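You operate a simulated robot arm through the tools that you are given. There is no shell and no other tool. Be economical: measure what you need, move in short steps, check, and stop when the job is done.

You are at the controls of a simulated robot arm. One attempt, no reset.

TASK
Take the grey bag on the top of the steel stand and put it away on the tool end of the pattern bench. Take the blue-banded flat mould on the top of the steel stand and put it away on the middle shelf of the weights bench. Take the medium ingot from the top of the steel stand and put it on the clear plate. Put the blue-handled block weight on the top of the steel stand away on the top of the rod stand. Put the black filter from the top of the steel stand on top of the steel tamper. Take the pale brush and leave it on the top of the block mould rack. Take the orange-handled block weight and leave it on top of the yellow-banded flat mould. Any order will do. Set down upright: grey bag, blue-handled block weight, orange-handled block weight.
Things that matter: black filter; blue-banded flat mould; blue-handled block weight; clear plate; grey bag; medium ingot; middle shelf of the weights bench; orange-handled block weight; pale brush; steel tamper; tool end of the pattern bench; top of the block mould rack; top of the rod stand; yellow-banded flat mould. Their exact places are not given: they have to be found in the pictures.

The check looks at the end state, three seconds after you hand in, the way a careful person would. Anything else that was tipped, shoved, dropped, spilled or broken makes it a failure.

THE ROBOT
A 6-joint arm with a two-finger gripper on a trunk, on a base that drives. Base frame: it is fixed to the floor where the robot stands at the start and does not move with it; the origin is under the middle of the robot, x ahead of it, y to its left, z up. Lengths are in mm, angles in rad, forces in N, time in s.
Its first joint turns from -2.007 to 2.007 rad. Places, roughly: black filter (4x4x3 cm) [900, 200, 1000]; blue-banded flat mould (23x15x8 cm) [1300, -100, 1000]; blue-handled block weight [1250, 250, 1000]; clear plate (22x17x2 cm) [600, 200, 900]; grey bag (7x7x10 cm) [500, -100, 1000]; medium ingot [1000, 0, 1000]; middle shelf of the weights bench [200, -7300, 400]; orange-handled block weight [-1500, -4750, 1250]; pale brush (9x5x7 cm) [-1500, -4400, 1200]; steel tamper (6x6x14 cm) [600, -200, 1000]; tool end of the pattern bench [-3700, 3700, 800]; top of the block mould rack [-3800, -8100, 800]; top of the rod stand [2600, 700, 900]; yellow-banded flat mould (15x15x8 cm) [100, -7200, 500]. Payload 2.1 kg.
The tool frame sits at the grasp point between the pads (the TCP): z along the fingers, y along the line on which they close. The tips reach 20 mm beyond it. The gripper opens to 100 mm. The gripper's body begins 63 mm behind the TCP.
Orientation is told as [roll, pitch, yaw] about the base's x, y, z axes, in that order, counted from this pose: with the fingers straight down and closing along the base's y, the tool's x points along the base's -x, its y along +y and its z along -z.

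THE INTERFACE
- The arm moves only by the tool servo_tool. Its argument "increments" is text: rows parted by semicolons, each of 7 numbers parted by spaces: the shift along the tool's x, y, z in units of 50 mm (1.0 is 50 mm), then the turn, a rotation vector about the tool's x, y, z in units of 8 degrees (1.0 is 8 degrees), then the finger opening in m, from 0 to 0.1. In form: dx dy dz wx wy wz jaw; .... A call has 1 to 8 rows; each row shifts and turns the commanded pose from where the row before left it, along the tool's axes as they then stand. A call with a number of a shift or a turn outside -1 to 1 is refused whole. A row lasts 0.2 s, in which the tool goes at most 50 mm and 0.15 rad; a call with a longer step from one row to the next is refused whole, and so is a gripper value outside its range. Where a pose cannot be reached the arm comes as near as it can. A force on the tool above 40 N (or 10 N above the force at the start of the call, whichever is more), or a blocked arm, ends the call early, and 0.2 s more pass. The fingers move at their own pace (about 153 mm/s each) and stop on an object; they squeeze with about 30 N. The grip force told is the motor's: it shows also when the fingers shut on nothing. Time passes only in rows, and 0.2 s behind the last, so rows that do not move let the fingers close. The reply holds the time, the measured pose of the TCP, the force on the tool along the base axes, the opening and the grip force, in the units named above and with some noise, with the torque about the TCP (base axes, N m) and any sound that the robot's microphone picked up.
- Cameras (640 x 400 px; columns grow to the right, rows downward): "scene" is now at [19.3, 119.9, 1660.7]; the picture's right is [-0.24, -0.97, 0.00], its down [-0.69, 0.17, -0.70] and it looks along [0.68, -0.17, -0.71] (base axes); focal length 275 px, centre (320, 200). "wrist" rides on the gripper at [70, -19, -99] in the tool frame; the picture's right is [0.26, 0.97, 0.00], its down [-0.75, 0.20, -0.63] and it looks along [-0.61, 0.16, 0.78] (tool axes); focal length 230 px, centre (320, 200).
- grab_frame(camera): a new picture of that camera. The clock stands still meanwhile.
- raise_lower(by): slides the trunk up (or, below 0, down) by that many mm; the arm and the scene camera ride with it, the base frame stays. It gives what a move gives, with no picture.
- drive_base(legs): drives the robot by 1 to 6 legs, each [ahead, turn to the left] in mm and rad, along the robot's own axes; the way and the turn of a leg run together, so that a leg with both is an arc; at most 1500 mm and 3.142 rad a leg. The arm and the cameras ride along, it lands a little off, and it stops where it bumps. It gives what a move gives.
- turn_head(pan, tilt): turns the head with the scene camera to pan (to the left, within 2.705 rad either way) and tilt (down, from -0.506 to 1.204), counted from straight ahead of the robot. It gives what a move gives.
- probe_pixels(camera, pixels): for up to 12 pixels [column, row] of the newest picture of that camera ("zoom" is the newest enlarged one), the place [x, y, z] in the base frame of the surface seen there, good to about 2 mm. The clock stands still meanwhile.
- enlarge(camera, box): a new picture of the part [left, top, right, bottom] of that camera's present view, enlarged. The clock stands still meanwhile.
- finish_job(): hands the job in; it is judged then, once.

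Keep the steps short. Do not move on a guess: measure, check each grasp and each placing, and mend mistakes. In all there are 138 turns and 154 pictures (those below and enlarged ones count). Leave the gripper open and the arm clear of the work at the hand-in unless told otherwise, and finish with a single line.

The tools are called after "Call:" as name(argument=value, ...) on one line, values as JSON. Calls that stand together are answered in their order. servo_tool: Moves the arm, as the interface text tells. Its arguments: {"type":"object","properties":{"increments":{"type":"string"}},"required":["increments"]} The other tools are called the same way: raise_lower (by) slides the trunk up or down; drive_base (legs) drives the base; turn_head (pan, tilt) turns the head that bears the scene camera; grab_frame (camera) takes a picture; probe_pixels (camera, pixels) gives the place of the surface under pixels of a picture; enlarge (camera, box) takes an enlarged picture of a part of a camera's view; finish_job () hands the job in.

At the start:

```text
t: 0.0
tcp_pos: [326.3, 91.9, 1315.2]
tcp_rot: [0.0, 0.0, 0.001]
contact_force: [0.6, 0.6, 0.2]
moment: [-0.01, -0.03, 0.01]
opening: 99.8
grip_force: 0.1
trunk travel left (down, up): [-867.0, 123.0]
robot x, y, heading: [-0.5, -0.7, -0.004]
head pan, tilt: [-0.244, 0.796]
```

scene: 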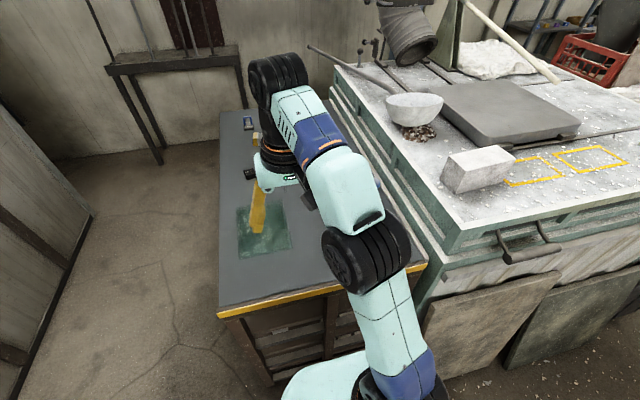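
wrist: 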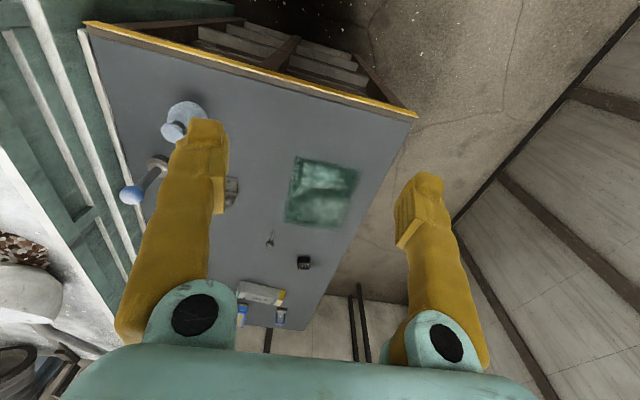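

I start by looking closer at the stand top through the wrist camera, then measure.

Call:
enlarge(camera="wrist", box=[90, 80, 410, 340])

Call:
probe_pixels(camera="wrist", pixels=[[176, 130], [188, 105], [131, 195], [160, 170], [232, 192], [303, 262], [270, 240], [260, 295], [243, 315], [282, 320], [295, 220], [340, 220]])

Call:
turn_head(pan=0.3, tilt=0.7)

Call:
grab_frame(camera="scene")

```text
1.54 times, centred on (250, 210) of wrist
```

zoom: 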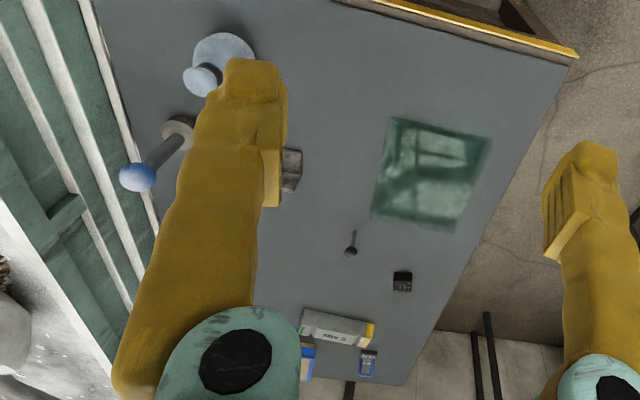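

```text
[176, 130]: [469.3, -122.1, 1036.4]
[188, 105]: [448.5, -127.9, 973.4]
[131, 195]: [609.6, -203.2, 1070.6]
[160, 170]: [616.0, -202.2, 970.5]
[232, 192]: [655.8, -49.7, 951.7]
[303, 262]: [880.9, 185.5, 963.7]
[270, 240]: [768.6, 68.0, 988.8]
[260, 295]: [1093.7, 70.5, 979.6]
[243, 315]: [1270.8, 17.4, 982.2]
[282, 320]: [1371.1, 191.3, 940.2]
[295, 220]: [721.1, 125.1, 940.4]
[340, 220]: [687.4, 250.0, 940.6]
```

```text
t: 1.0
tcp_pos: [326.2, 90.5, 1315.2]
tcp_rot: [0.001, -0.003, -0.001]
contact_force: [0.5, 0.1, 0.4]
moment: [0.03, 0.02, -0.02]
opening: 99.9
grip_force: 0.1
trunk travel left (down, up): [-867.0, 123.0]
robot x, y, heading: [2.3, 0.1, -0.0]
head pan, tilt: [0.3, 0.7]
```

```text
150 pictures are left
```

scene: 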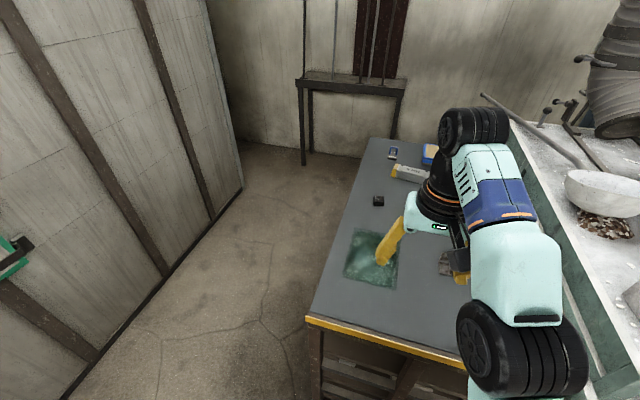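

Now I look down at the robot itself to learn where its upright axis and its hull are.

Call:
turn_head(pan=0.0, tilt=1.2)

Call:
grab_frame(camera="scene")

Call:
probe_pixels(camera="scene", pixels=[[320, 100], [320, 200], [320, 300], [320, 380], [250, 380], [400, 380], [200, 300], [450, 300], [200, 200], [260, 250], [380, 300], [400, 200]])

```text
t: 1.9
tcp_pos: [326.4, 92.1, 1315.7]
tcp_rot: [0.0, -0.002, 0.001]
contact_force: [0.4, -0.1, 0.4]
moment: [-0.01, 0.0, 0.01]
opening: 100.3
grip_force: 0.0
trunk travel left (down, up): [-867.0, 123.0]
robot x, y, heading: [-1.4, 2.1, 0.002]
head pan, tilt: [0.0, 1.201]
```

```text
149 pictures are left
```

scene: 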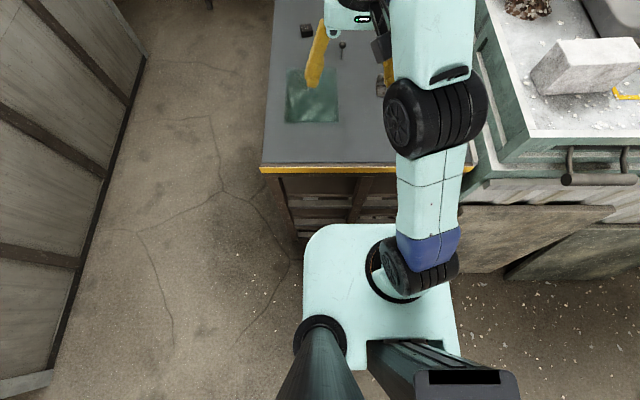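

```text
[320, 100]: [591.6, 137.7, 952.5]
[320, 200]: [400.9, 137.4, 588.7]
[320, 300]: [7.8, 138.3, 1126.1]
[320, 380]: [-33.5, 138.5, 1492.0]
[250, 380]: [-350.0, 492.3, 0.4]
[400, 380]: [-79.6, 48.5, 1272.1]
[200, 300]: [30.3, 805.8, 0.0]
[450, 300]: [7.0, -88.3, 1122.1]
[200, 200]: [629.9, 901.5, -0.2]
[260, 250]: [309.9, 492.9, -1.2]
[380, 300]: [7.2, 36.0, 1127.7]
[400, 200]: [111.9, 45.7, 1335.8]
```

Test the reach: move 250 mm forward high above the stand (all things are below 1080; tips now at 1295).

Call:
servo_tool(increments="-1 0 0 0 0 0 0.1;-1 0 0 0 0 0 0.1;-1 0 0 0 0 0 0.1;-1 0 0 0 0 0 0.1;-1 0 0 0 0 0 0.1;0 0 0 0 0 0 0.1")

Call:
grab_frame(camera="scene")

```text
t: 3.3
tcp_pos: [416.8, 65.9, 1232.4]
tcp_rot: [-0.001, -0.003, 0.0]
contact_force: [1.1, 0.0, 0.4]
moment: [0.0, 0.03, 0.01]
opening: 100.3
grip_force: 0.2
out of reach, approached as far as the arm can: row 1, 2, 3, 4, 5
trunk travel left (down, up): [-867.0, 123.0]
robot x, y, heading: [0.7, -1.9, 0.002]
head pan, tilt: [0.0, 1.201]
```

```text
148 pictures are left
```

scene: 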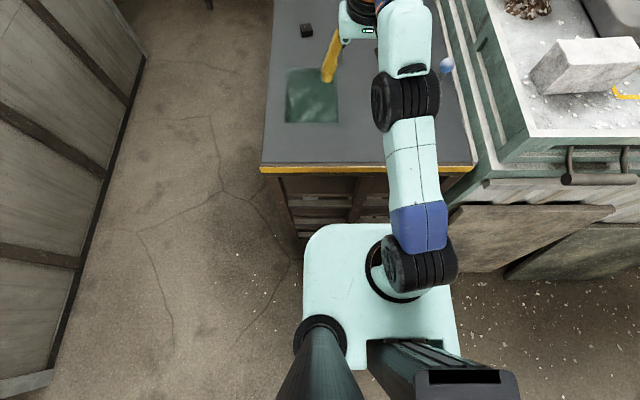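

Call:
servo_tool(increments="-0.6 0 1 0 0 0 0.1;-0.6 0 1 0 0 0 0.1;-0.5 0 0.5 0 0 0 0.1;0 0 0 0 0 0 0.1")

Call:
grab_frame(camera="wrist")

Call:
grab_frame(camera="scene")

Call:
probe_pixels(camera="scene", pixels=[[320, 230], [320, 225], [300, 167], [262, 170], [475, 170], [390, 285], [415, 270], [455, 370]])

```text
refused: row 1 steps farther than a row can; nothing moved
```

```text
147 pictures are left
```

wrist: 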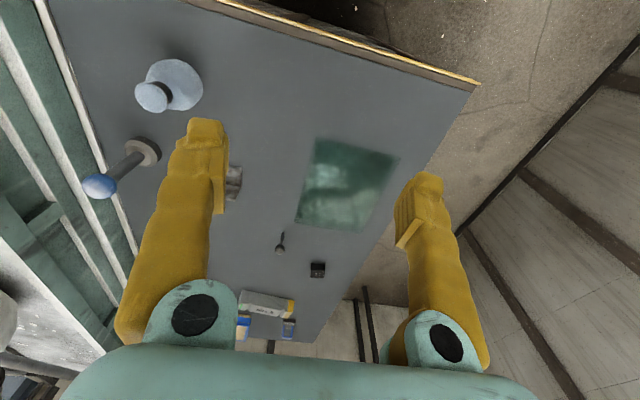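

```text
146 pictures are left
```

scene: 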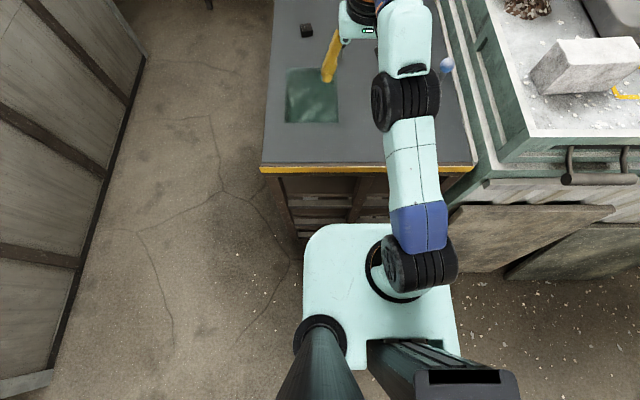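

```text
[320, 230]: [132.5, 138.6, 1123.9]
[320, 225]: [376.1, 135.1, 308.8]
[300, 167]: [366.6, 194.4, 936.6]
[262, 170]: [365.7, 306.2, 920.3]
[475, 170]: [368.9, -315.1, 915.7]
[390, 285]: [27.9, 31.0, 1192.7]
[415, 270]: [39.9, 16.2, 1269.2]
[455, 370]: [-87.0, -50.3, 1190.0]
```

Call:
servo_tool(increments="-0.5 0 0.8 0 0 0 0.1;-0.5 0 0.8 0 0 0 0.1;-0.5 0 0.8 0 0 0 0.1;0 0 0 0 0 0 0.1")

```text
t: 4.3
tcp_pos: [470.0, 63.3, 1106.2]
tcp_rot: [0.001, -0.004, -0.001]
contact_force: [-0.5, 0.0, 0.1]
moment: [-0.01, -0.01, -0.04]
opening: 99.9
grip_force: 0.0
out of reach, approached as far as the arm can: row 2, 3
trunk travel left (down, up): [-867.0, 123.0]
robot x, y, heading: [-1.2, 0.1, -0.001]
head pan, tilt: [0.0, 1.201]
```

Call:
grab_frame(camera="wrist")

Call:
turn_head(pan=-0.2, tilt=0.75)

Call:
grab_frame(camera="scene")

```text
145 pictures are left
```

wrist: 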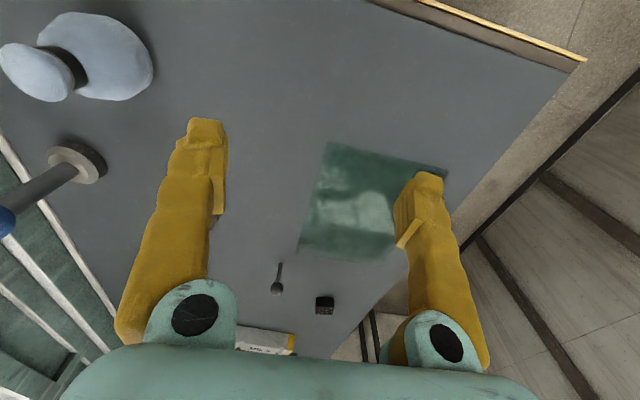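

```text
t: 5.2
tcp_pos: [470.5, 63.1, 1106.3]
tcp_rot: [0.0, -0.004, 0.0]
contact_force: [-0.5, 0.1, 0.3]
moment: [0.01, 0.01, 0.0]
opening: 99.7
grip_force: 0.1
trunk travel left (down, up): [-867.0, 123.0]
robot x, y, heading: [-1.3, 2.1, 0.001]
head pan, tilt: [-0.201, 0.75]
```

```text
144 pictures are left
```

scene: 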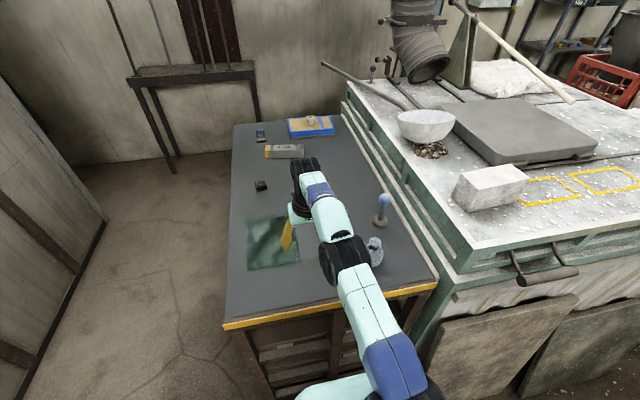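

Call:
enlarge(camera="scene", box=[220, 100, 420, 225])

Call:
probe_pixels(camera="scene", pixels=[[272, 152], [284, 151], [299, 150], [261, 136], [260, 130], [310, 125], [290, 122], [332, 120], [294, 136], [234, 125], [344, 120], [384, 196]])

```text
3.20 times, centred on (320, 162) of scene
```

zoom: 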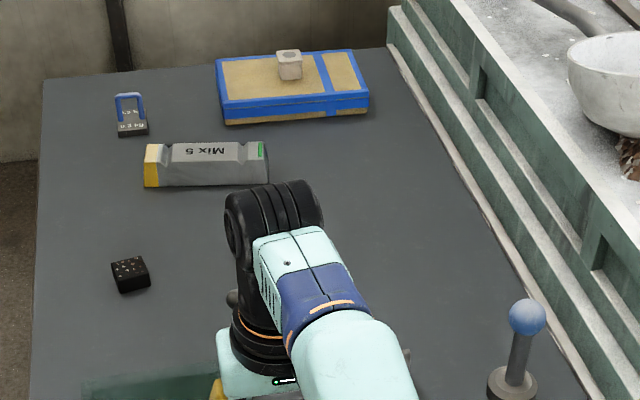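

```text
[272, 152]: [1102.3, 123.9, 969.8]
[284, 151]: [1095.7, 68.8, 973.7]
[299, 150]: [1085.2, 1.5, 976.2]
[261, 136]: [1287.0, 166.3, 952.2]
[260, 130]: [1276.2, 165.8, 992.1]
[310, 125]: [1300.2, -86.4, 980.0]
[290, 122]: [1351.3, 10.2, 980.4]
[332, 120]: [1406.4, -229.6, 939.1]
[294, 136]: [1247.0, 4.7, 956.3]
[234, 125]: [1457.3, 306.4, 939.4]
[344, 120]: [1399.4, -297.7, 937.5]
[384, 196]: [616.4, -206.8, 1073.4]
```

Now the grey bag first; it's in reach from here. I also look at the left side of my base for its footprint.

Call:
turn_head(pan=1.57, tilt=1.2)

Call:
grab_frame(camera="scene")

Call:
probe_pixels(camera="scene", pixels=[[320, 200], [320, 300], [320, 380], [250, 380], [400, 380], [200, 380]])

Call:
probe_pixels(camera="wrist", pixels=[[30, 70], [60, 75], [110, 60], [75, 160], [145, 75], [275, 290], [324, 303], [213, 200]])

```text
t: 7.0
tcp_pos: [469.3, 63.9, 1106.2]
tcp_rot: [0.0, -0.003, 0.0]
contact_force: [0.4, 0.2, 0.9]
moment: [-0.03, 0.0, -0.02]
opening: 99.9
grip_force: 0.1
trunk travel left (down, up): [-867.0, 123.0]
robot x, y, heading: [1.5, 1.8, 0.003]
head pan, tilt: [1.571, 1.201]
```

```text
142 pictures are left
```

scene: 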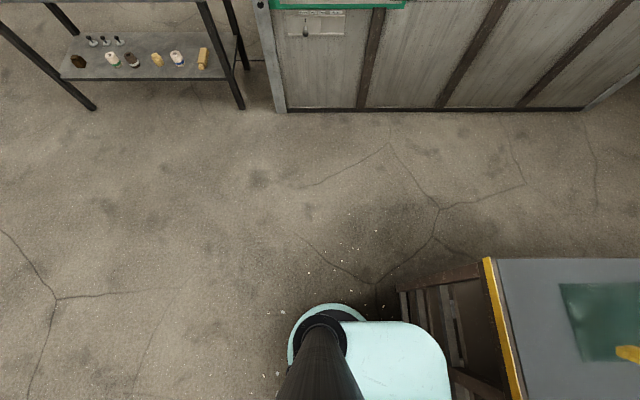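

```text
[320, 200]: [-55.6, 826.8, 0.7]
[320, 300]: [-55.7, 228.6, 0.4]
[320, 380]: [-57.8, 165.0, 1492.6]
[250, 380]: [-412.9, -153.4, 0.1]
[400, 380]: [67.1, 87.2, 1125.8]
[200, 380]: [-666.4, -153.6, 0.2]
```

```text
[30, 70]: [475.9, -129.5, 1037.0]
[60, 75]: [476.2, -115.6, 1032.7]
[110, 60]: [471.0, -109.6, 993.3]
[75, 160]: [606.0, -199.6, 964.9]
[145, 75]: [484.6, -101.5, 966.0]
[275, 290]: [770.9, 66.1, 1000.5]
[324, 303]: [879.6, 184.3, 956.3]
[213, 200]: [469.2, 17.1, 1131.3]
```

Call:
probe_pixels(camera="scene", pixels=[[330, 306], [300, 325], [291, 350], [360, 312], [400, 318], [415, 330], [395, 291], [425, 325]])

Call:
servo_tool(increments="0 -1 -0.1 0 0 0 0.1;0 -1 0 0 0 0 0.1;0.2 -0.8 0 0 0 0 0.1;0 0 0 0 0 0 0.1")

Call:
grab_frame(camera="wrist")

```text
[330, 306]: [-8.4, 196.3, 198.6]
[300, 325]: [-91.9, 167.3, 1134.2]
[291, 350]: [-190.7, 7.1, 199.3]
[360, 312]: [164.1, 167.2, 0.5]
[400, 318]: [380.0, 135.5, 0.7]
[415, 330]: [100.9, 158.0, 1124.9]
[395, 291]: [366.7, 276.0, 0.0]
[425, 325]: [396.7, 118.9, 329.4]
```

```text
refused: row 1 steps farther than a row can; nothing moved
```

```text
141 pictures are left
```

wrist: 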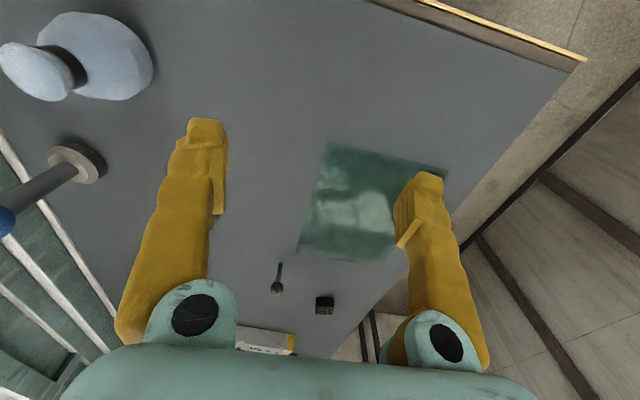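

Base is a disc of ~200 mm radius; the stand starts at x≈367. Drive 100 mm ahead, then bring the tool (TCP z 1106) beside the bag's neck.

Call:
drive_base(legs=[[100, 0]])

Call:
servo_tool(increments="0.8 0 -0.5 0 0 0 0.1;0.8 -0.5 0 0 0 0 0.1;0 -1 0 0 0 0 0.1;0 -1 0 0 0 0 0.1;0 -1 0 0 0 0 0.1;0 0 0 0 0 0 0.1")

Call:
grab_frame(camera="wrist")

```text
t: 8.1
tcp_pos: [560.9, 62.4, 1113.1]
tcp_rot: [-0.001, -0.015, 0.0]
contact_force: [-0.9, 0.1, -0.1]
moment: [0.03, -0.11, 0.01]
opening: 100.0
grip_force: 0.0
trunk travel left (down, up): [-867.0, 123.0]
robot x, y, heading: [100.4, 1.6, 0.0]
head pan, tilt: [1.571, 1.201]
```

```text
t: 9.5
tcp_pos: [489.0, -112.0, 1131.7]
tcp_rot: [-0.002, -0.006, 0.0]
contact_force: [0.6, 0.9, 0.3]
moment: [-0.06, 0.0, -0.02]
opening: 100.1
grip_force: 0.2
trunk travel left (down, up): [-867.0, 123.0]
robot x, y, heading: [97.0, 2.3, 0.001]
head pan, tilt: [1.571, 1.201]
```

```text
140 pictures are left
```

wrist: 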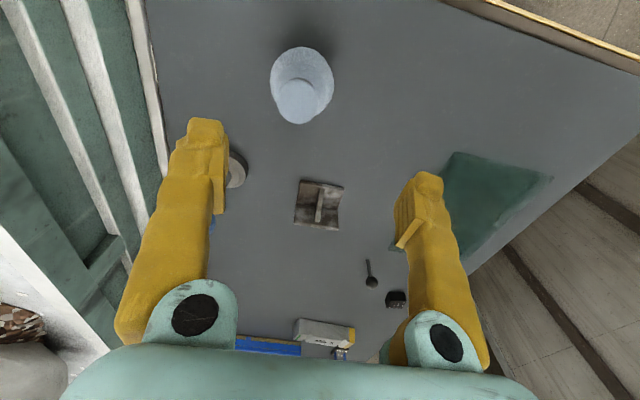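

Call:
probe_pixels(camera="wrist", pixels=[[297, 100], [283, 98], [312, 100], [297, 118], [297, 86], [275, 75], [330, 75], [302, 52], [318, 190], [300, 200], [338, 200], [319, 182]])

Call:
enlarge(camera="wrist", box=[240, 30, 400, 130])

```text
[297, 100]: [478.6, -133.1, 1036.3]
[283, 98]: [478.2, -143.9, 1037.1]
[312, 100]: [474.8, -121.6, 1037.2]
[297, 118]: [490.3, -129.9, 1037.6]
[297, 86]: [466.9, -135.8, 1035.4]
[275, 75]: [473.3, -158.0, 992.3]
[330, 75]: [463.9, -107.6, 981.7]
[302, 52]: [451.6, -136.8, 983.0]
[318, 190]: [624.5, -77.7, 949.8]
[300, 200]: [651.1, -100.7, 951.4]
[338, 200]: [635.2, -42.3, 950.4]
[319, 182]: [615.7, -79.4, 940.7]
```

```text
4.00 times, centred on (320, 80) of wrist
```

zoom: 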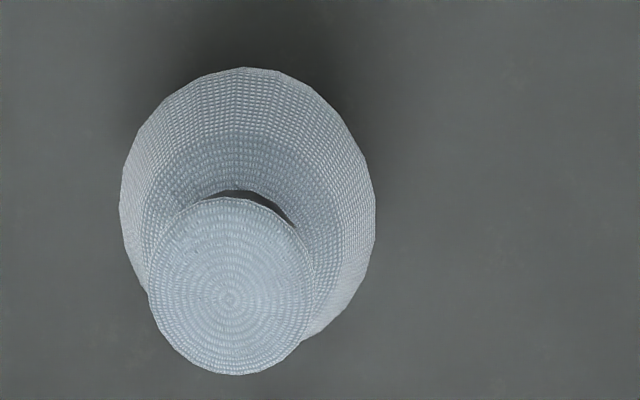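

Bag axis at (477, -133), top 1037. Align and descend with open fingers to TCP z 983, then close.

Call:
servo_tool(increments="0.24 -0.42 0 0 0 0 0.1;0 0 0 0 0 0 0.1;0 0 0.9 0 0 0 0.1;0 0 0.9 0 0 0 0.1;0 0 0.9 0 0 0 0.1;0 0 0.27 0 0 0 0.1;0 0 0 0 0 0 0.1")

Call:
servo_tool(increments="0 0 0 0 0 0 0.03;0 0 0 0 0 0 0.03;0 0 0 0 0 0 0.03;0 0 0 0 0 0 0.03")

Call:
grab_frame(camera="wrist")

```text
t: 11.1
tcp_pos: [477.7, -132.8, 984.7]
tcp_rot: [0.001, -0.007, 0.001]
contact_force: [-0.2, 1.2, 0.2]
moment: [-0.01, 0.0, 0.01]
opening: 100.0
grip_force: 0.0
trunk travel left (down, up): [-867.0, 123.0]
robot x, y, heading: [100.2, -1.5, -0.002]
head pan, tilt: [1.571, 1.201]
```

```text
t: 12.1
tcp_pos: [478.0, -132.0, 984.1]
tcp_rot: [-0.001, -0.007, 0.001]
contact_force: [-0.6, 0.3, -0.2]
moment: [0.02, -0.01, -0.03]
opening: 64.0
grip_force: 29.8
trunk travel left (down, up): [-867.0, 123.0]
robot x, y, heading: [98.4, -4.3, -0.002]
head pan, tilt: [1.571, 1.201]
```

```text
138 pictures are left
```

wrist: 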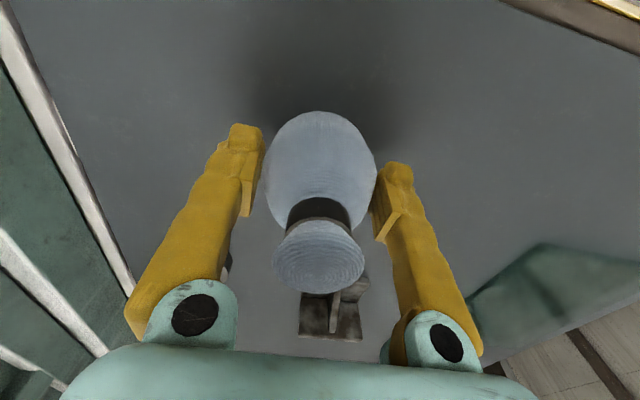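

Held at 64 mm. Lift, draw back, and check the hold.

Call:
servo_tool(increments="0 0 -0.5 0 0 0 0.03;0 0 -1 0 0 0 0.03;0 0 -1 0 0 0 0.03;0 0 -1 0 0 0 0.03;1 0 0 0 0 0 0.03;1 0 0 0 0 0 0.03;0 0 0 0 0 0 0.03")

Call:
drive_base(legs=[[-500, 0]])

Call:
turn_head(pan=2.3, tilt=0.3)

Call:
grab_frame(camera="scene")

Call:
grab_frame(camera="wrist")

```text
t: 13.7
tcp_pos: [379.3, -132.5, 1158.7]
tcp_rot: [0.0, -0.005, -0.001]
contact_force: [-0.3, -0.5, -1.2]
moment: [-0.03, 0.01, 0.02]
opening: 64.1
grip_force: 30.0
trunk travel left (down, up): [-867.0, 123.0]
robot x, y, heading: [99.0, 1.3, 0.004]
head pan, tilt: [1.571, 1.201]
```

```text
t: 16.7
tcp_pos: [-120.5, -133.2, 1158.7]
tcp_rot: [0.0, -0.005, 0.002]
contact_force: [1.0, -0.6, -1.2]
moment: [0.04, 0.0, -0.02]
opening: 64.0
grip_force: 30.0
trunk travel left (down, up): [-867.0, 123.0]
robot x, y, heading: [-400.8, -1.5, 0.004]
head pan, tilt: [1.571, 1.201]
```

```text
t: 17.9
tcp_pos: [-122.9, -132.7, 1159.3]
tcp_rot: [-0.002, -0.007, 0.003]
contact_force: [-0.5, -0.6, -1.9]
moment: [0.02, 0.0, 0.02]
opening: 63.9
grip_force: 29.5
trunk travel left (down, up): [-867.0, 123.0]
robot x, y, heading: [-400.2, 2.2, 0.005]
head pan, tilt: [2.3, 0.3]
```

```text
137 pictures are left
```

scene: 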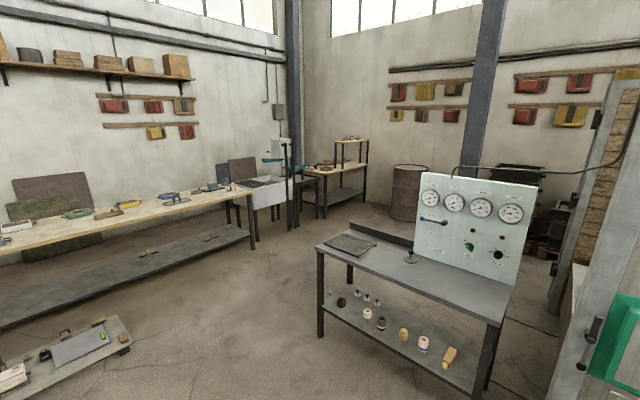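

```text
136 pictures are left
```

wrist: 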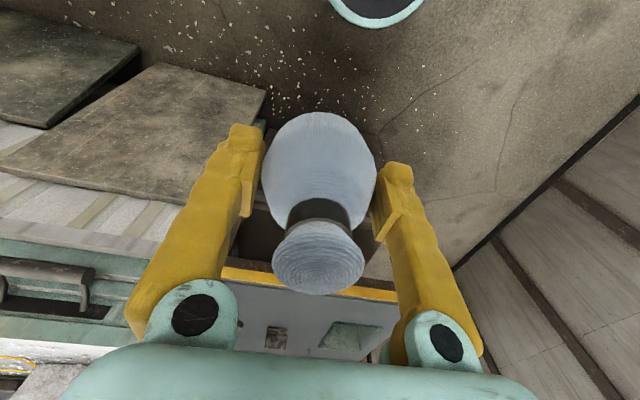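

Call:
probe_pixels(camera="scene", pixels=[[335, 175], [310, 178], [355, 172], [350, 140], [240, 188], [180, 196], [40, 235], [80, 330], [262, 182], [290, 190], [130, 330], [330, 245]])

Call:
enlarge(camera="scene", box=[200, 120, 400, 245])

Call:
enlarge(camera="scene", box=[0, 130, 280, 305])

```text
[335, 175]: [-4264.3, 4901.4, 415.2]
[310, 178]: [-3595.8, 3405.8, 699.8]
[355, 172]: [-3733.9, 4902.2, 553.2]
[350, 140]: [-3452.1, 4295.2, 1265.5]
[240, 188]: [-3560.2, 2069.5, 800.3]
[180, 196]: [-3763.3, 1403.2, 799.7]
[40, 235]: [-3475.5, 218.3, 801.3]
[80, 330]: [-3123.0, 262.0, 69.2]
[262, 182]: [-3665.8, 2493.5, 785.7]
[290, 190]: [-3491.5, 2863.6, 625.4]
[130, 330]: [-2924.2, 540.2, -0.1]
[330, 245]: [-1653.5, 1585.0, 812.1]
```

```text
3.20 times, centred on (300, 182) of scene
```

zoom: 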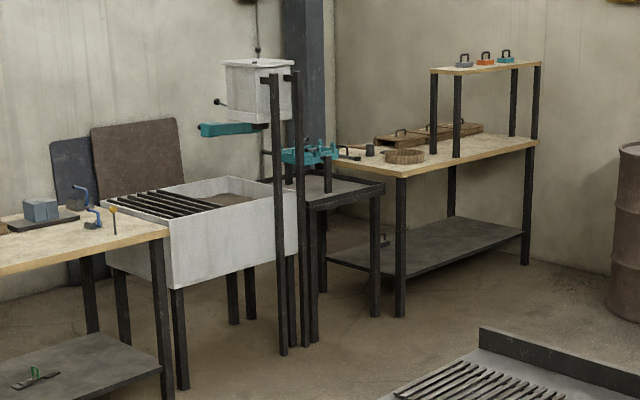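

```text
2.29 times, centred on (140, 218) of scene
```

zoom: 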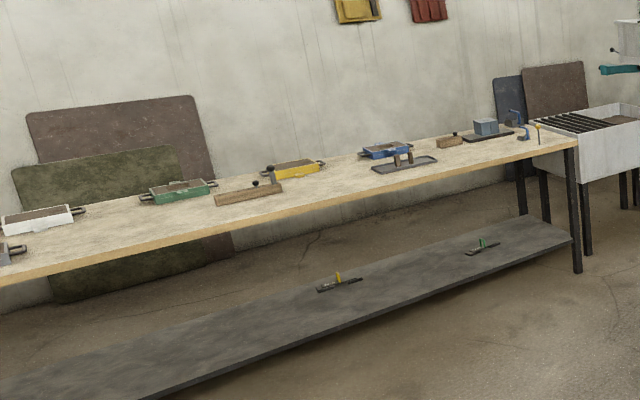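

The pattern bench stands in the far corner beyond the gauge bench. Drive there in two stages, passing left of the gauge bench, keeping >0.5 m clearance.

Call:
drive_base(legs=[[0, 2.6], [1020, 0], [1021, 0], [0, -0.709], [1420, 0]])

Call:
turn_head(pan=0.0, tilt=0.4)

Call:
grab_frame(camera="scene")

```text
t: 42.7
tcp_pos: [-2619.5, 2664.4, 1159.3]
tcp_rot: [-0.002, -0.006, 1.919]
contact_force: [0.0, -1.0, -1.6]
moment: [0.0, 0.0, 0.02]
opening: 63.7
grip_force: 30.2
trunk travel left (down, up): [-867.0, 123.0]
robot x, y, heading: [-2649.7, 2356.5, 1.915]
head pan, tilt: [2.3, 0.3]
```

```text
t: 44.9
tcp_pos: [-2619.4, 2664.6, 1159.5]
tcp_rot: [0.0, -0.007, 1.914]
contact_force: [1.1, -0.1, -1.4]
moment: [-0.03, 0.03, -0.03]
opening: 63.8
grip_force: 30.3
trunk travel left (down, up): [-867.0, 123.0]
robot x, y, heading: [-2651.7, 2360.8, 1.915]
head pan, tilt: [0.0, 0.4]
```

```text
133 pictures are left
```

scene: 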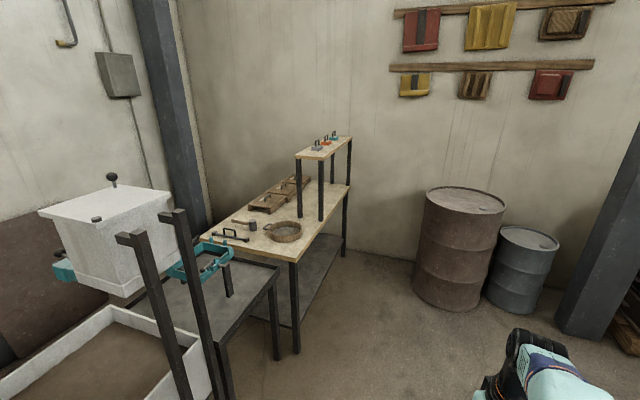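

Call:
probe_pixels(camera="scene", pixels=[[205, 243], [293, 257], [260, 230], [275, 250], [235, 233], [285, 231], [348, 185], [298, 345], [275, 270], [280, 358], [215, 265], [330, 205]])

Call:
enlarge(camera="scene", box=[180, 160, 380, 285])

```text
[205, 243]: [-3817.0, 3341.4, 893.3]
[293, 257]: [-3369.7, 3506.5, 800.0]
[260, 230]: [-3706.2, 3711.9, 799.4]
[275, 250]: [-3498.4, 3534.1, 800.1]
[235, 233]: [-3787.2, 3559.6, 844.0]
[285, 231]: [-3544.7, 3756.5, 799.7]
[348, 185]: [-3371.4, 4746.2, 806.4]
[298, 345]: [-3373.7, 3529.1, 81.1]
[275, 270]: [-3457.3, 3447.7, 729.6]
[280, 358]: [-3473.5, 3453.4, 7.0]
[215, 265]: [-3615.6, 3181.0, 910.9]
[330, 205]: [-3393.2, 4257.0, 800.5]
```

```text
3.20 times, centred on (280, 222) of scene
```

zoom: 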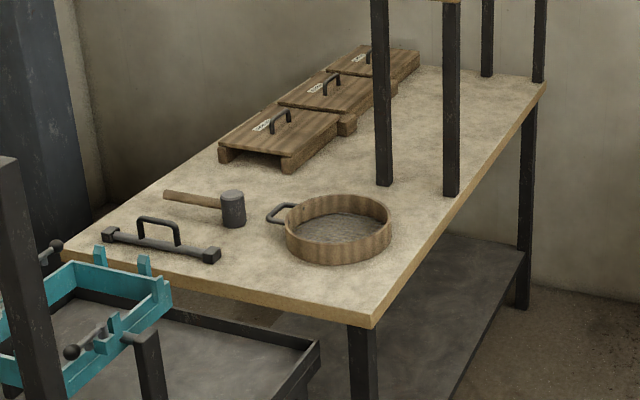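

Free spot on the tool end near the front corner: about (-3450, 3590). Drive to stand at about (-3010, 3600) facing the bench (heading π).

Call:
drive_base(legs=[[0, -0.062], [1291, 0], [0, 1.289]])

Call:
turn_head(pan=0.1, tilt=0.9)

Call:
grab_frame(camera="scene")

Call:
grab_frame(camera="wrist")

```text
t: 55.0
tcp_pos: [-3286.4, 3725.1, 1159.2]
tcp_rot: [-0.001, -0.005, 3.142]
contact_force: [0.1, 0.4, -1.1]
moment: [0.0, -0.02, 0.05]
opening: 64.0
grip_force: 30.3
trunk travel left (down, up): [-867.0, 123.0]
robot x, y, heading: [-3006.6, 3590.0, 3.142]
head pan, tilt: [0.0, 0.4]
```

```text
t: 55.9
tcp_pos: [-3286.9, 3726.0, 1159.3]
tcp_rot: [0.001, -0.006, 3.139]
contact_force: [0.5, -0.8, -1.6]
moment: [0.01, -0.02, 0.0]
opening: 63.8
grip_force: 30.2
trunk travel left (down, up): [-867.0, 123.0]
robot x, y, heading: [-3006.5, 3596.1, 3.141]
head pan, tilt: [0.099, 0.901]
```

```text
131 pictures are left
```

scene: 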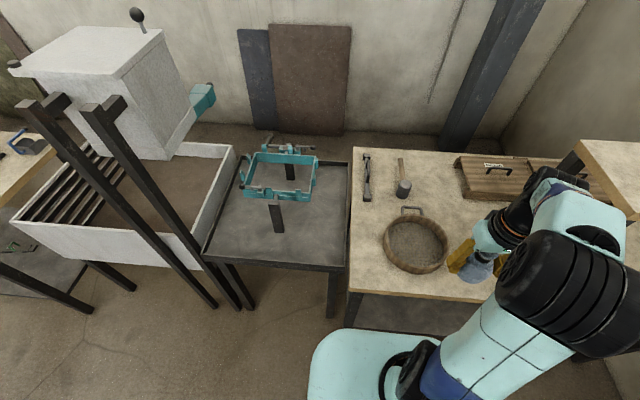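

```text
130 pictures are left
```

wrist: 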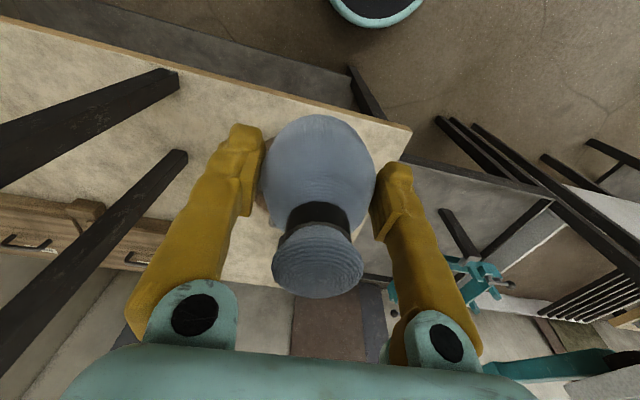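

Call:
probe_pixels(camera="scene", pixels=[[365, 270], [368, 230], [352, 289], [385, 250], [415, 273], [350, 200], [367, 190], [403, 190], [447, 250], [380, 215]])

```text
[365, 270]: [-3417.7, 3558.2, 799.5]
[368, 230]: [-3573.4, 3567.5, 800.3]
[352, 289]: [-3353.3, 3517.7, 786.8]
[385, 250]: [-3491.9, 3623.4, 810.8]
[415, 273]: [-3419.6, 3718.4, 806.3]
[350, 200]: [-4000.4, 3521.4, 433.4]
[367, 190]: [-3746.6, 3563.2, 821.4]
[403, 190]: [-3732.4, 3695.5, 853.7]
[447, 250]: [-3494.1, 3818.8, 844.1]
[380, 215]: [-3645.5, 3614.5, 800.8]
```

Target spot (-3425, 3565): 80 mm clear of the sieve and 60 mm of the edges. Move there high, lower the trunk, and look.

Call:
servo_tool(increments="-0.552 0.644 0 0 0 0 0.03;-0.552 0.644 0 0 0 0 0.03;-0.552 0.644 0 0 0 0 0.03;-0.552 0.644 0 0 0 0 0.03;-0.552 0.644 0 0 0 0 0.03;0 0 0 0 0 0 0.03")

Call:
raise_lower(by=-190)

Call:
grab_frame(camera="wrist")

Call:
grab_frame(camera="scene")

```text
t: 57.3
tcp_pos: [-3423.7, 3564.0, 1160.5]
tcp_rot: [0.0, -0.006, 3.142]
contact_force: [0.9, 0.3, -1.6]
moment: [-0.01, 0.03, -0.01]
opening: 63.9
grip_force: 29.8
trunk travel left (down, up): [-867.0, 123.0]
robot x, y, heading: [-3007.2, 3594.4, 3.137]
head pan, tilt: [0.099, 0.901]
```

```text
t: 59.4
tcp_pos: [-3425.4, 3564.3, 970.0]
tcp_rot: [0.0, -0.007, 3.142]
contact_force: [0.1, -0.9, -1.1]
moment: [0.01, 0.04, -0.01]
opening: 63.9
grip_force: 30.5
trunk travel left (down, up): [-677.0, 313.0]
robot x, y, heading: [-3004.7, 3592.4, 3.137]
head pan, tilt: [0.099, 0.901]
```

```text
129 pictures are left
```

wrist: 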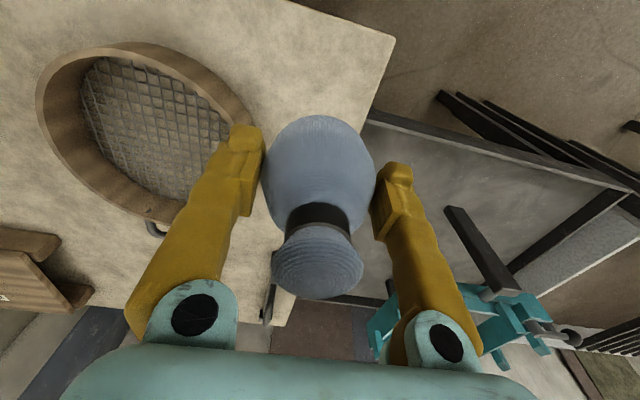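

```text
128 pictures are left
```

scene: 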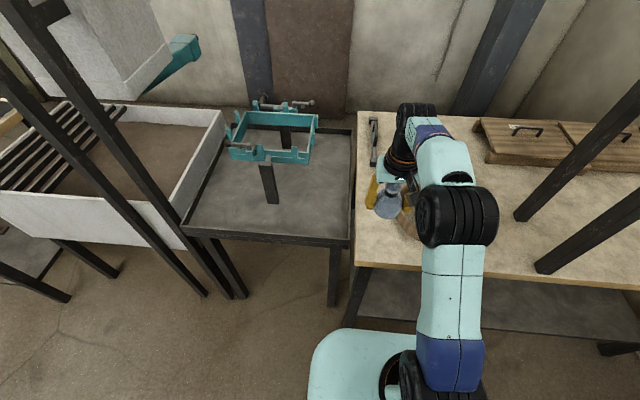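

Descend 122 mm to just touch (expected TCP z ≈ 844–846).

Call:
servo_tool(increments="0 0 0.9 0 0 0 0.03;0 0 0.9 0 0 0 0.03;0 0 0.5 0 0 0 0.03;0 0 0.14 0 0 0 0.03;0 0 0.04 0 0 0 0.03;0 0 0.02 0 0 0 0.03;0 0 0 0 0 0 0.03")

```text
t: 61.0
tcp_pos: [-3426.0, 3564.9, 845.6]
tcp_rot: [0.0, -0.008, 3.141]
contact_force: [-0.1, -0.8, -0.6]
moment: [0.05, -0.04, 0.02]
opening: 63.5
grip_force: 29.9
trunk travel left (down, up): [-677.0, 313.0]
robot x, y, heading: [-3012.7, 3598.0, 3.14]
head pan, tilt: [0.099, 0.901]
```

Call:
servo_tool(increments="0 0 0.025 0 0 0 0.03;0 0 0 0 0 0 0.03;0 0 0 0 0 0 0.085;0 0 0 0 0 0 0.085;0 0 -0.5 0 0 0 0.085;0 0 -1 0 0 0 0.085;0 0 -1 0 0 0 0.085;0 0 -1 0 0 0 0.085")

Call:
raise_lower(by=190)

Call:
grab_frame(camera="wrist")

```text
t: 62.8
tcp_pos: [-3424.5, 3564.5, 1020.8]
tcp_rot: [0.001, -0.009, 3.142]
contact_force: [-0.3, 0.6, 0.3]
moment: [0.02, -0.01, 0.01]
opening: 85.1
grip_force: 0.0
trunk travel left (down, up): [-677.0, 313.0]
robot x, y, heading: [-3010.9, 3591.6, 3.14]
head pan, tilt: [0.099, 0.901]
```

```text
t: 64.8
tcp_pos: [-3424.6, 3564.2, 1209.4]
tcp_rot: [0.001, -0.007, 3.142]
contact_force: [-0.7, -0.4, 0.5]
moment: [-0.01, -0.03, -0.02]
opening: 85.0
grip_force: 0.1
trunk travel left (down, up): [-867.0, 123.0]
robot x, y, heading: [-3011.0, 3592.8, 3.142]
head pan, tilt: [0.099, 0.901]
```

```text
127 pictures are left
```

wrist: 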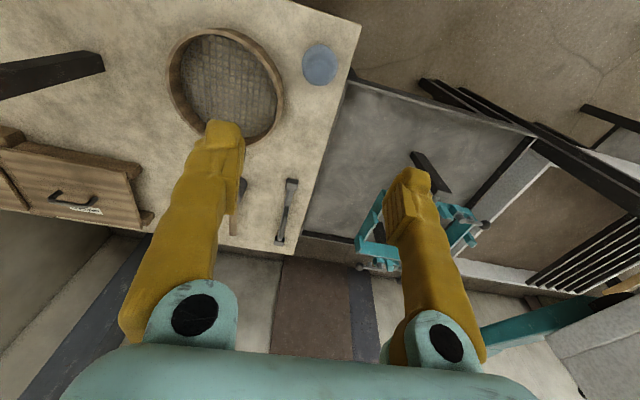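

Bag stands upright. Retract the arm and drive back towards the left side of the steel stand.

Call:
servo_tool(increments="1 0 0 0 0 0 0.1;1 0 0 0 0 0 0.1;0.8 -0.5 0 0 0 0 0.1;0 0 0 0 0 0 0.1")

Call:
drive_base(legs=[[0, 1.897], [1342, 0], [1342, 0], [0, 1.038], [1100, 0], [1000, 0]])

Call:
turn_head(pan=0.0, tilt=0.5)

Call:
grab_frame(camera="scene")

```text
t: 65.8
tcp_pos: [-3285.2, 3588.5, 1209.4]
tcp_rot: [-0.001, -0.006, 3.142]
contact_force: [0.0, -0.8, 0.3]
moment: [0.03, 0.0, -0.02]
opening: 100.1
grip_force: 0.1
trunk travel left (down, up): [-867.0, 123.0]
robot x, y, heading: [-3009.9, 3593.1, 3.142]
head pan, tilt: [0.099, 0.901]
```

```text
t: 96.2
tcp_pos: [181.8, 547.8, 1209.5]
tcp_rot: [0.001, -0.007, -0.199]
contact_force: [-0.2, 0.5, 0.1]
moment: [-0.01, 0.02, -0.01]
opening: 99.9
grip_force: 0.0
trunk travel left (down, up): [-867.0, 123.0]
robot x, y, heading: [-84.8, 596.0, -0.195]
head pan, tilt: [0.099, 0.901]
```

```text
t: 97.1
tcp_pos: [182.6, 546.5, 1209.4]
tcp_rot: [0.0, -0.007, -0.2]
contact_force: [-0.1, 0.7, 0.2]
moment: [-0.02, -0.04, -0.02]
opening: 100.1
grip_force: 0.0
trunk travel left (down, up): [-867.0, 123.0]
robot x, y, heading: [-90.1, 599.9, -0.204]
head pan, tilt: [0.0, 0.499]
```

```text
126 pictures are left
```

scene: 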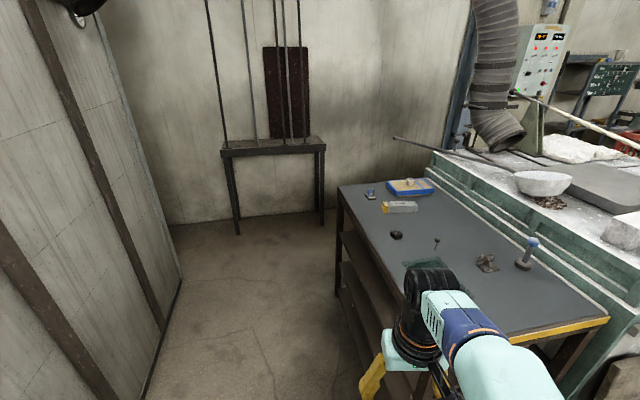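

Call:
probe_pixels(camera="scene", pixels=[[150, 380], [180, 290], [225, 152], [322, 147], [270, 146], [250, 150], [300, 143], [240, 230], [322, 220], [170, 225]])

Call:
enlarge(camera="scene", box=[200, 100, 360, 200])

Call:
drive_base(legs=[[0, 0.165], [968, 0], [0, -1.532]])

Call:
turn_head(pan=0.2, tilt=0.8)

Call:
grab_frame(camera="scene")

Call:
grab_frame(camera="wrist")

```text
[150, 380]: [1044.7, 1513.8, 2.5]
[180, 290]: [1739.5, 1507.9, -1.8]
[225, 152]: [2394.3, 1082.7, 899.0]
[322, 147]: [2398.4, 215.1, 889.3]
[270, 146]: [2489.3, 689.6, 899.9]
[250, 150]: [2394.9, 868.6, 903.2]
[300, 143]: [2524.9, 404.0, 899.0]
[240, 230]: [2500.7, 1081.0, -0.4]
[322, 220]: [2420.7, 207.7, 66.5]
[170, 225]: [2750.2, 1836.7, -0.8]
```

```text
4.00 times, centred on (280, 150) of scene
```

zoom: 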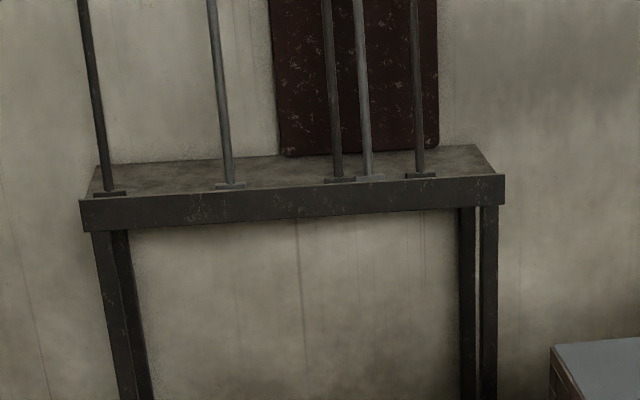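

```text
t: 106.6
tcp_pos: [891.7, 290.9, 1207.8]
tcp_rot: [0.0, -0.007, -1.574]
contact_force: [-0.3, -0.7, -0.6]
moment: [-0.03, 0.01, -0.02]
opening: 100.1
grip_force: 0.1
trunk travel left (down, up): [-867.0, 123.0]
robot x, y, heading: [890.8, 566.8, -1.576]
head pan, tilt: [0.0, 0.499]
```

```text
t: 107.4
tcp_pos: [892.2, 290.7, 1208.5]
tcp_rot: [0.0, -0.008, -1.574]
contact_force: [0.1, -0.2, 0.7]
moment: [-0.04, 0.01, -0.01]
opening: 99.7
grip_force: 0.1
trunk travel left (down, up): [-867.0, 123.0]
robot x, y, heading: [886.2, 566.4, -1.571]
head pan, tilt: [0.201, 0.799]
```

```text
124 pictures are left
```

scene: 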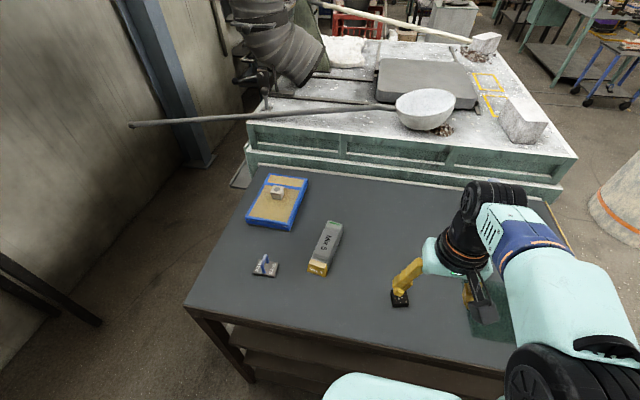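

```text
123 pictures are left
```

wrist: 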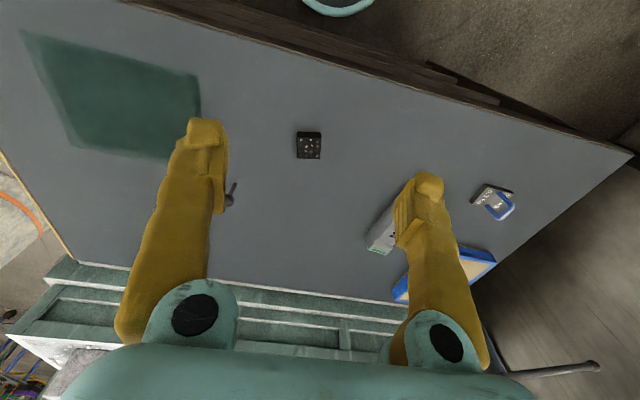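

Call:
enlarge(camera="wrist", box=[240, 90, 400, 190])

Call:
probe_pixels(camera="zoom", pixels=[[275, 210], [230, 170], [320, 170], [235, 240], [318, 240], [275, 172], [270, 270]])

Call:
probe_pixels(camera="scene", pixels=[[132, 125], [250, 115], [330, 107], [326, 268], [337, 226], [330, 245], [265, 268], [278, 192], [260, 180], [290, 222], [306, 178], [186, 305]])

```text
4.00 times, centred on (320, 140) of wrist
```

zoom: 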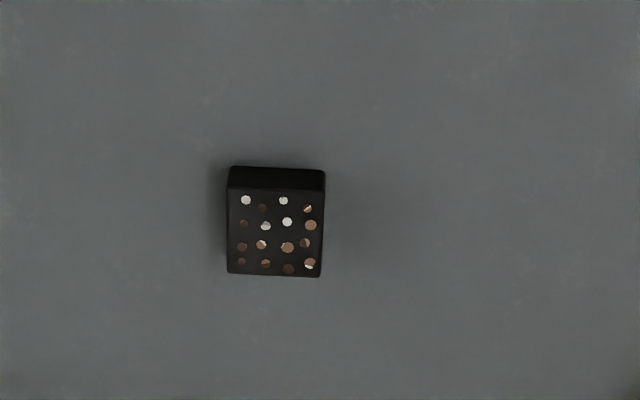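

```text
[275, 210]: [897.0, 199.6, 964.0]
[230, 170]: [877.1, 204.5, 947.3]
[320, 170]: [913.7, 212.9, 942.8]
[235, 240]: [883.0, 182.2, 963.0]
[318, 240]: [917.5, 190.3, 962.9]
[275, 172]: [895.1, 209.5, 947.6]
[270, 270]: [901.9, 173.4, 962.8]
```

```text
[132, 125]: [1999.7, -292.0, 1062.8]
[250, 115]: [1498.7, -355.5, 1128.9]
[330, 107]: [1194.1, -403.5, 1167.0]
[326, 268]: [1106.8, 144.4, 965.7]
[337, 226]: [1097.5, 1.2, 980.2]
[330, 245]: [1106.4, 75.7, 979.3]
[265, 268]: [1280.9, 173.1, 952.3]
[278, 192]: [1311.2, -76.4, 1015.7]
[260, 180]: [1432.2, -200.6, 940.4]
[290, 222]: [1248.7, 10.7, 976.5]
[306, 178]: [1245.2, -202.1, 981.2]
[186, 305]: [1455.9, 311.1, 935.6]
```

Filter: centre ≈(899,190), top 963, turned ≈0.22 rad. Move above it, turn the jaws to match, stop at z≈1010 and look.

Call:
servo_tool(increments="-1 0 0 0 0 0 0.07;-1 0.14 0 0 0 0 0.07;0 0 1 0 0 -0.8 0.07;0 0 1 0 0 -0.78 0.07;0 0 1 0 0 0 0.07;0 0 0.9 0 0 0 0.07;0 0 0 0 0 0 0.07")

Call:
grab_frame(camera="wrist")

```text
refused: row 2 steps farther than a row can; nothing moved
```

```text
121 pictures are left
```

wrist: 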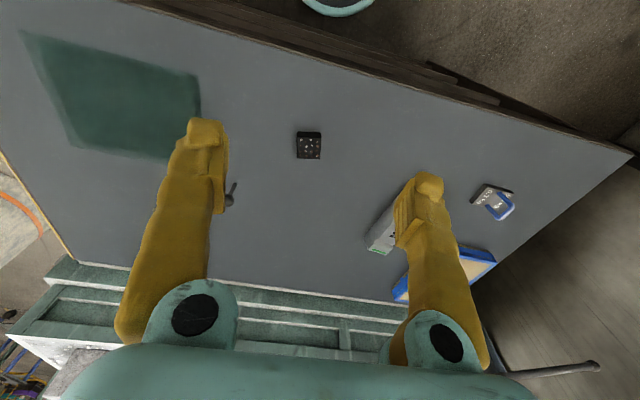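

Call:
servo_tool(increments="-0.99 0 0 0 0 0 0.07;-0.98 0.14 0 0 0 0 0.07;0 0 0.98 0 0 -0.8 0.07;0 0 0.98 0 0 -0.78 0.07;0 0 0.98 0 0 0 0.07;0 0 0.98 0 0 0 0.07;0 0 0 0 0 0 0.07")

Call:
grab_frame(camera="wrist")

```text
t: 109.0
tcp_pos: [897.9, 191.6, 1012.5]
tcp_rot: [-0.002, -0.007, -1.351]
contact_force: [-0.6, -0.5, 0.0]
moment: [0.02, -0.03, 0.0]
opening: 69.8
grip_force: 0.0
trunk travel left (down, up): [-867.0, 123.0]
robot x, y, heading: [886.8, 566.6, -1.576]
head pan, tilt: [0.201, 0.799]
```

```text
120 pictures are left
```

wrist: 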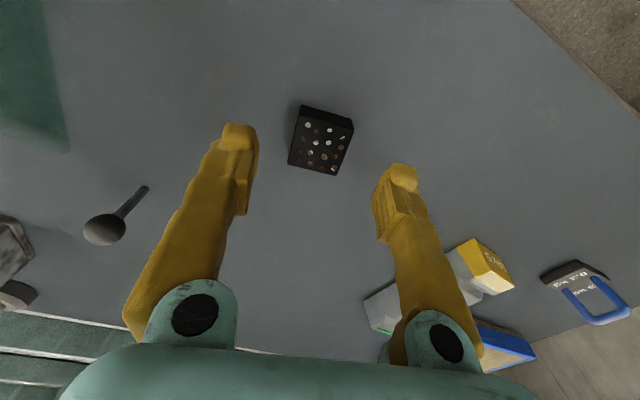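

Aligned. Check centre, then descend to TCP z 966 and close.

Call:
probe_pixels(camera="wrist", pixels=[[321, 144], [297, 138], [345, 148], [318, 170], [327, 118]])

Call:
servo_tool(increments="0 0 0.6 0 0 0 0.07;0 0 0.33 0 0 0 0.07;0 0 0 0 0 0 0.07;0 0 0 0 0 0 0.02;0 0 0 0 0 0 0.02;0 0 0 0 0 0 0.02")

Call:
grab_frame(camera="wrist")

```text
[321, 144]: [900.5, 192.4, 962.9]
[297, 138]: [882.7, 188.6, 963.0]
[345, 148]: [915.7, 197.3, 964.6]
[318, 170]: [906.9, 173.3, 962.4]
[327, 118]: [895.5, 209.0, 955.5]
```

```text
t: 110.4
tcp_pos: [897.2, 190.2, 966.7]
tcp_rot: [-0.001, -0.009, -1.352]
contact_force: [-0.3, -0.1, 0.6]
moment: [0.02, -0.03, 0.01]
opening: 37.8
grip_force: 30.0
trunk travel left (down, up): [-867.0, 123.0]
robot x, y, heading: [891.2, 567.4, -1.573]
head pan, tilt: [0.201, 0.799]
```

```text
119 pictures are left
```

wrist: 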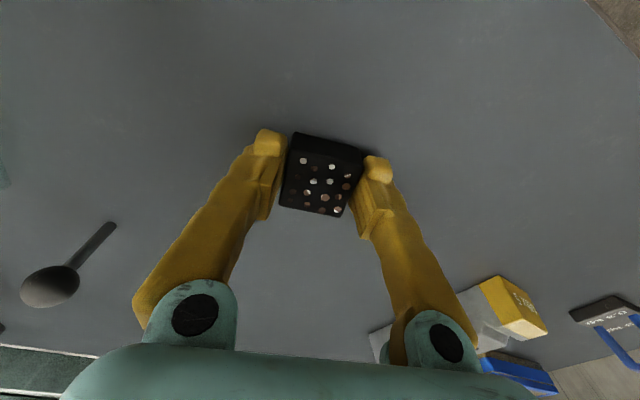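

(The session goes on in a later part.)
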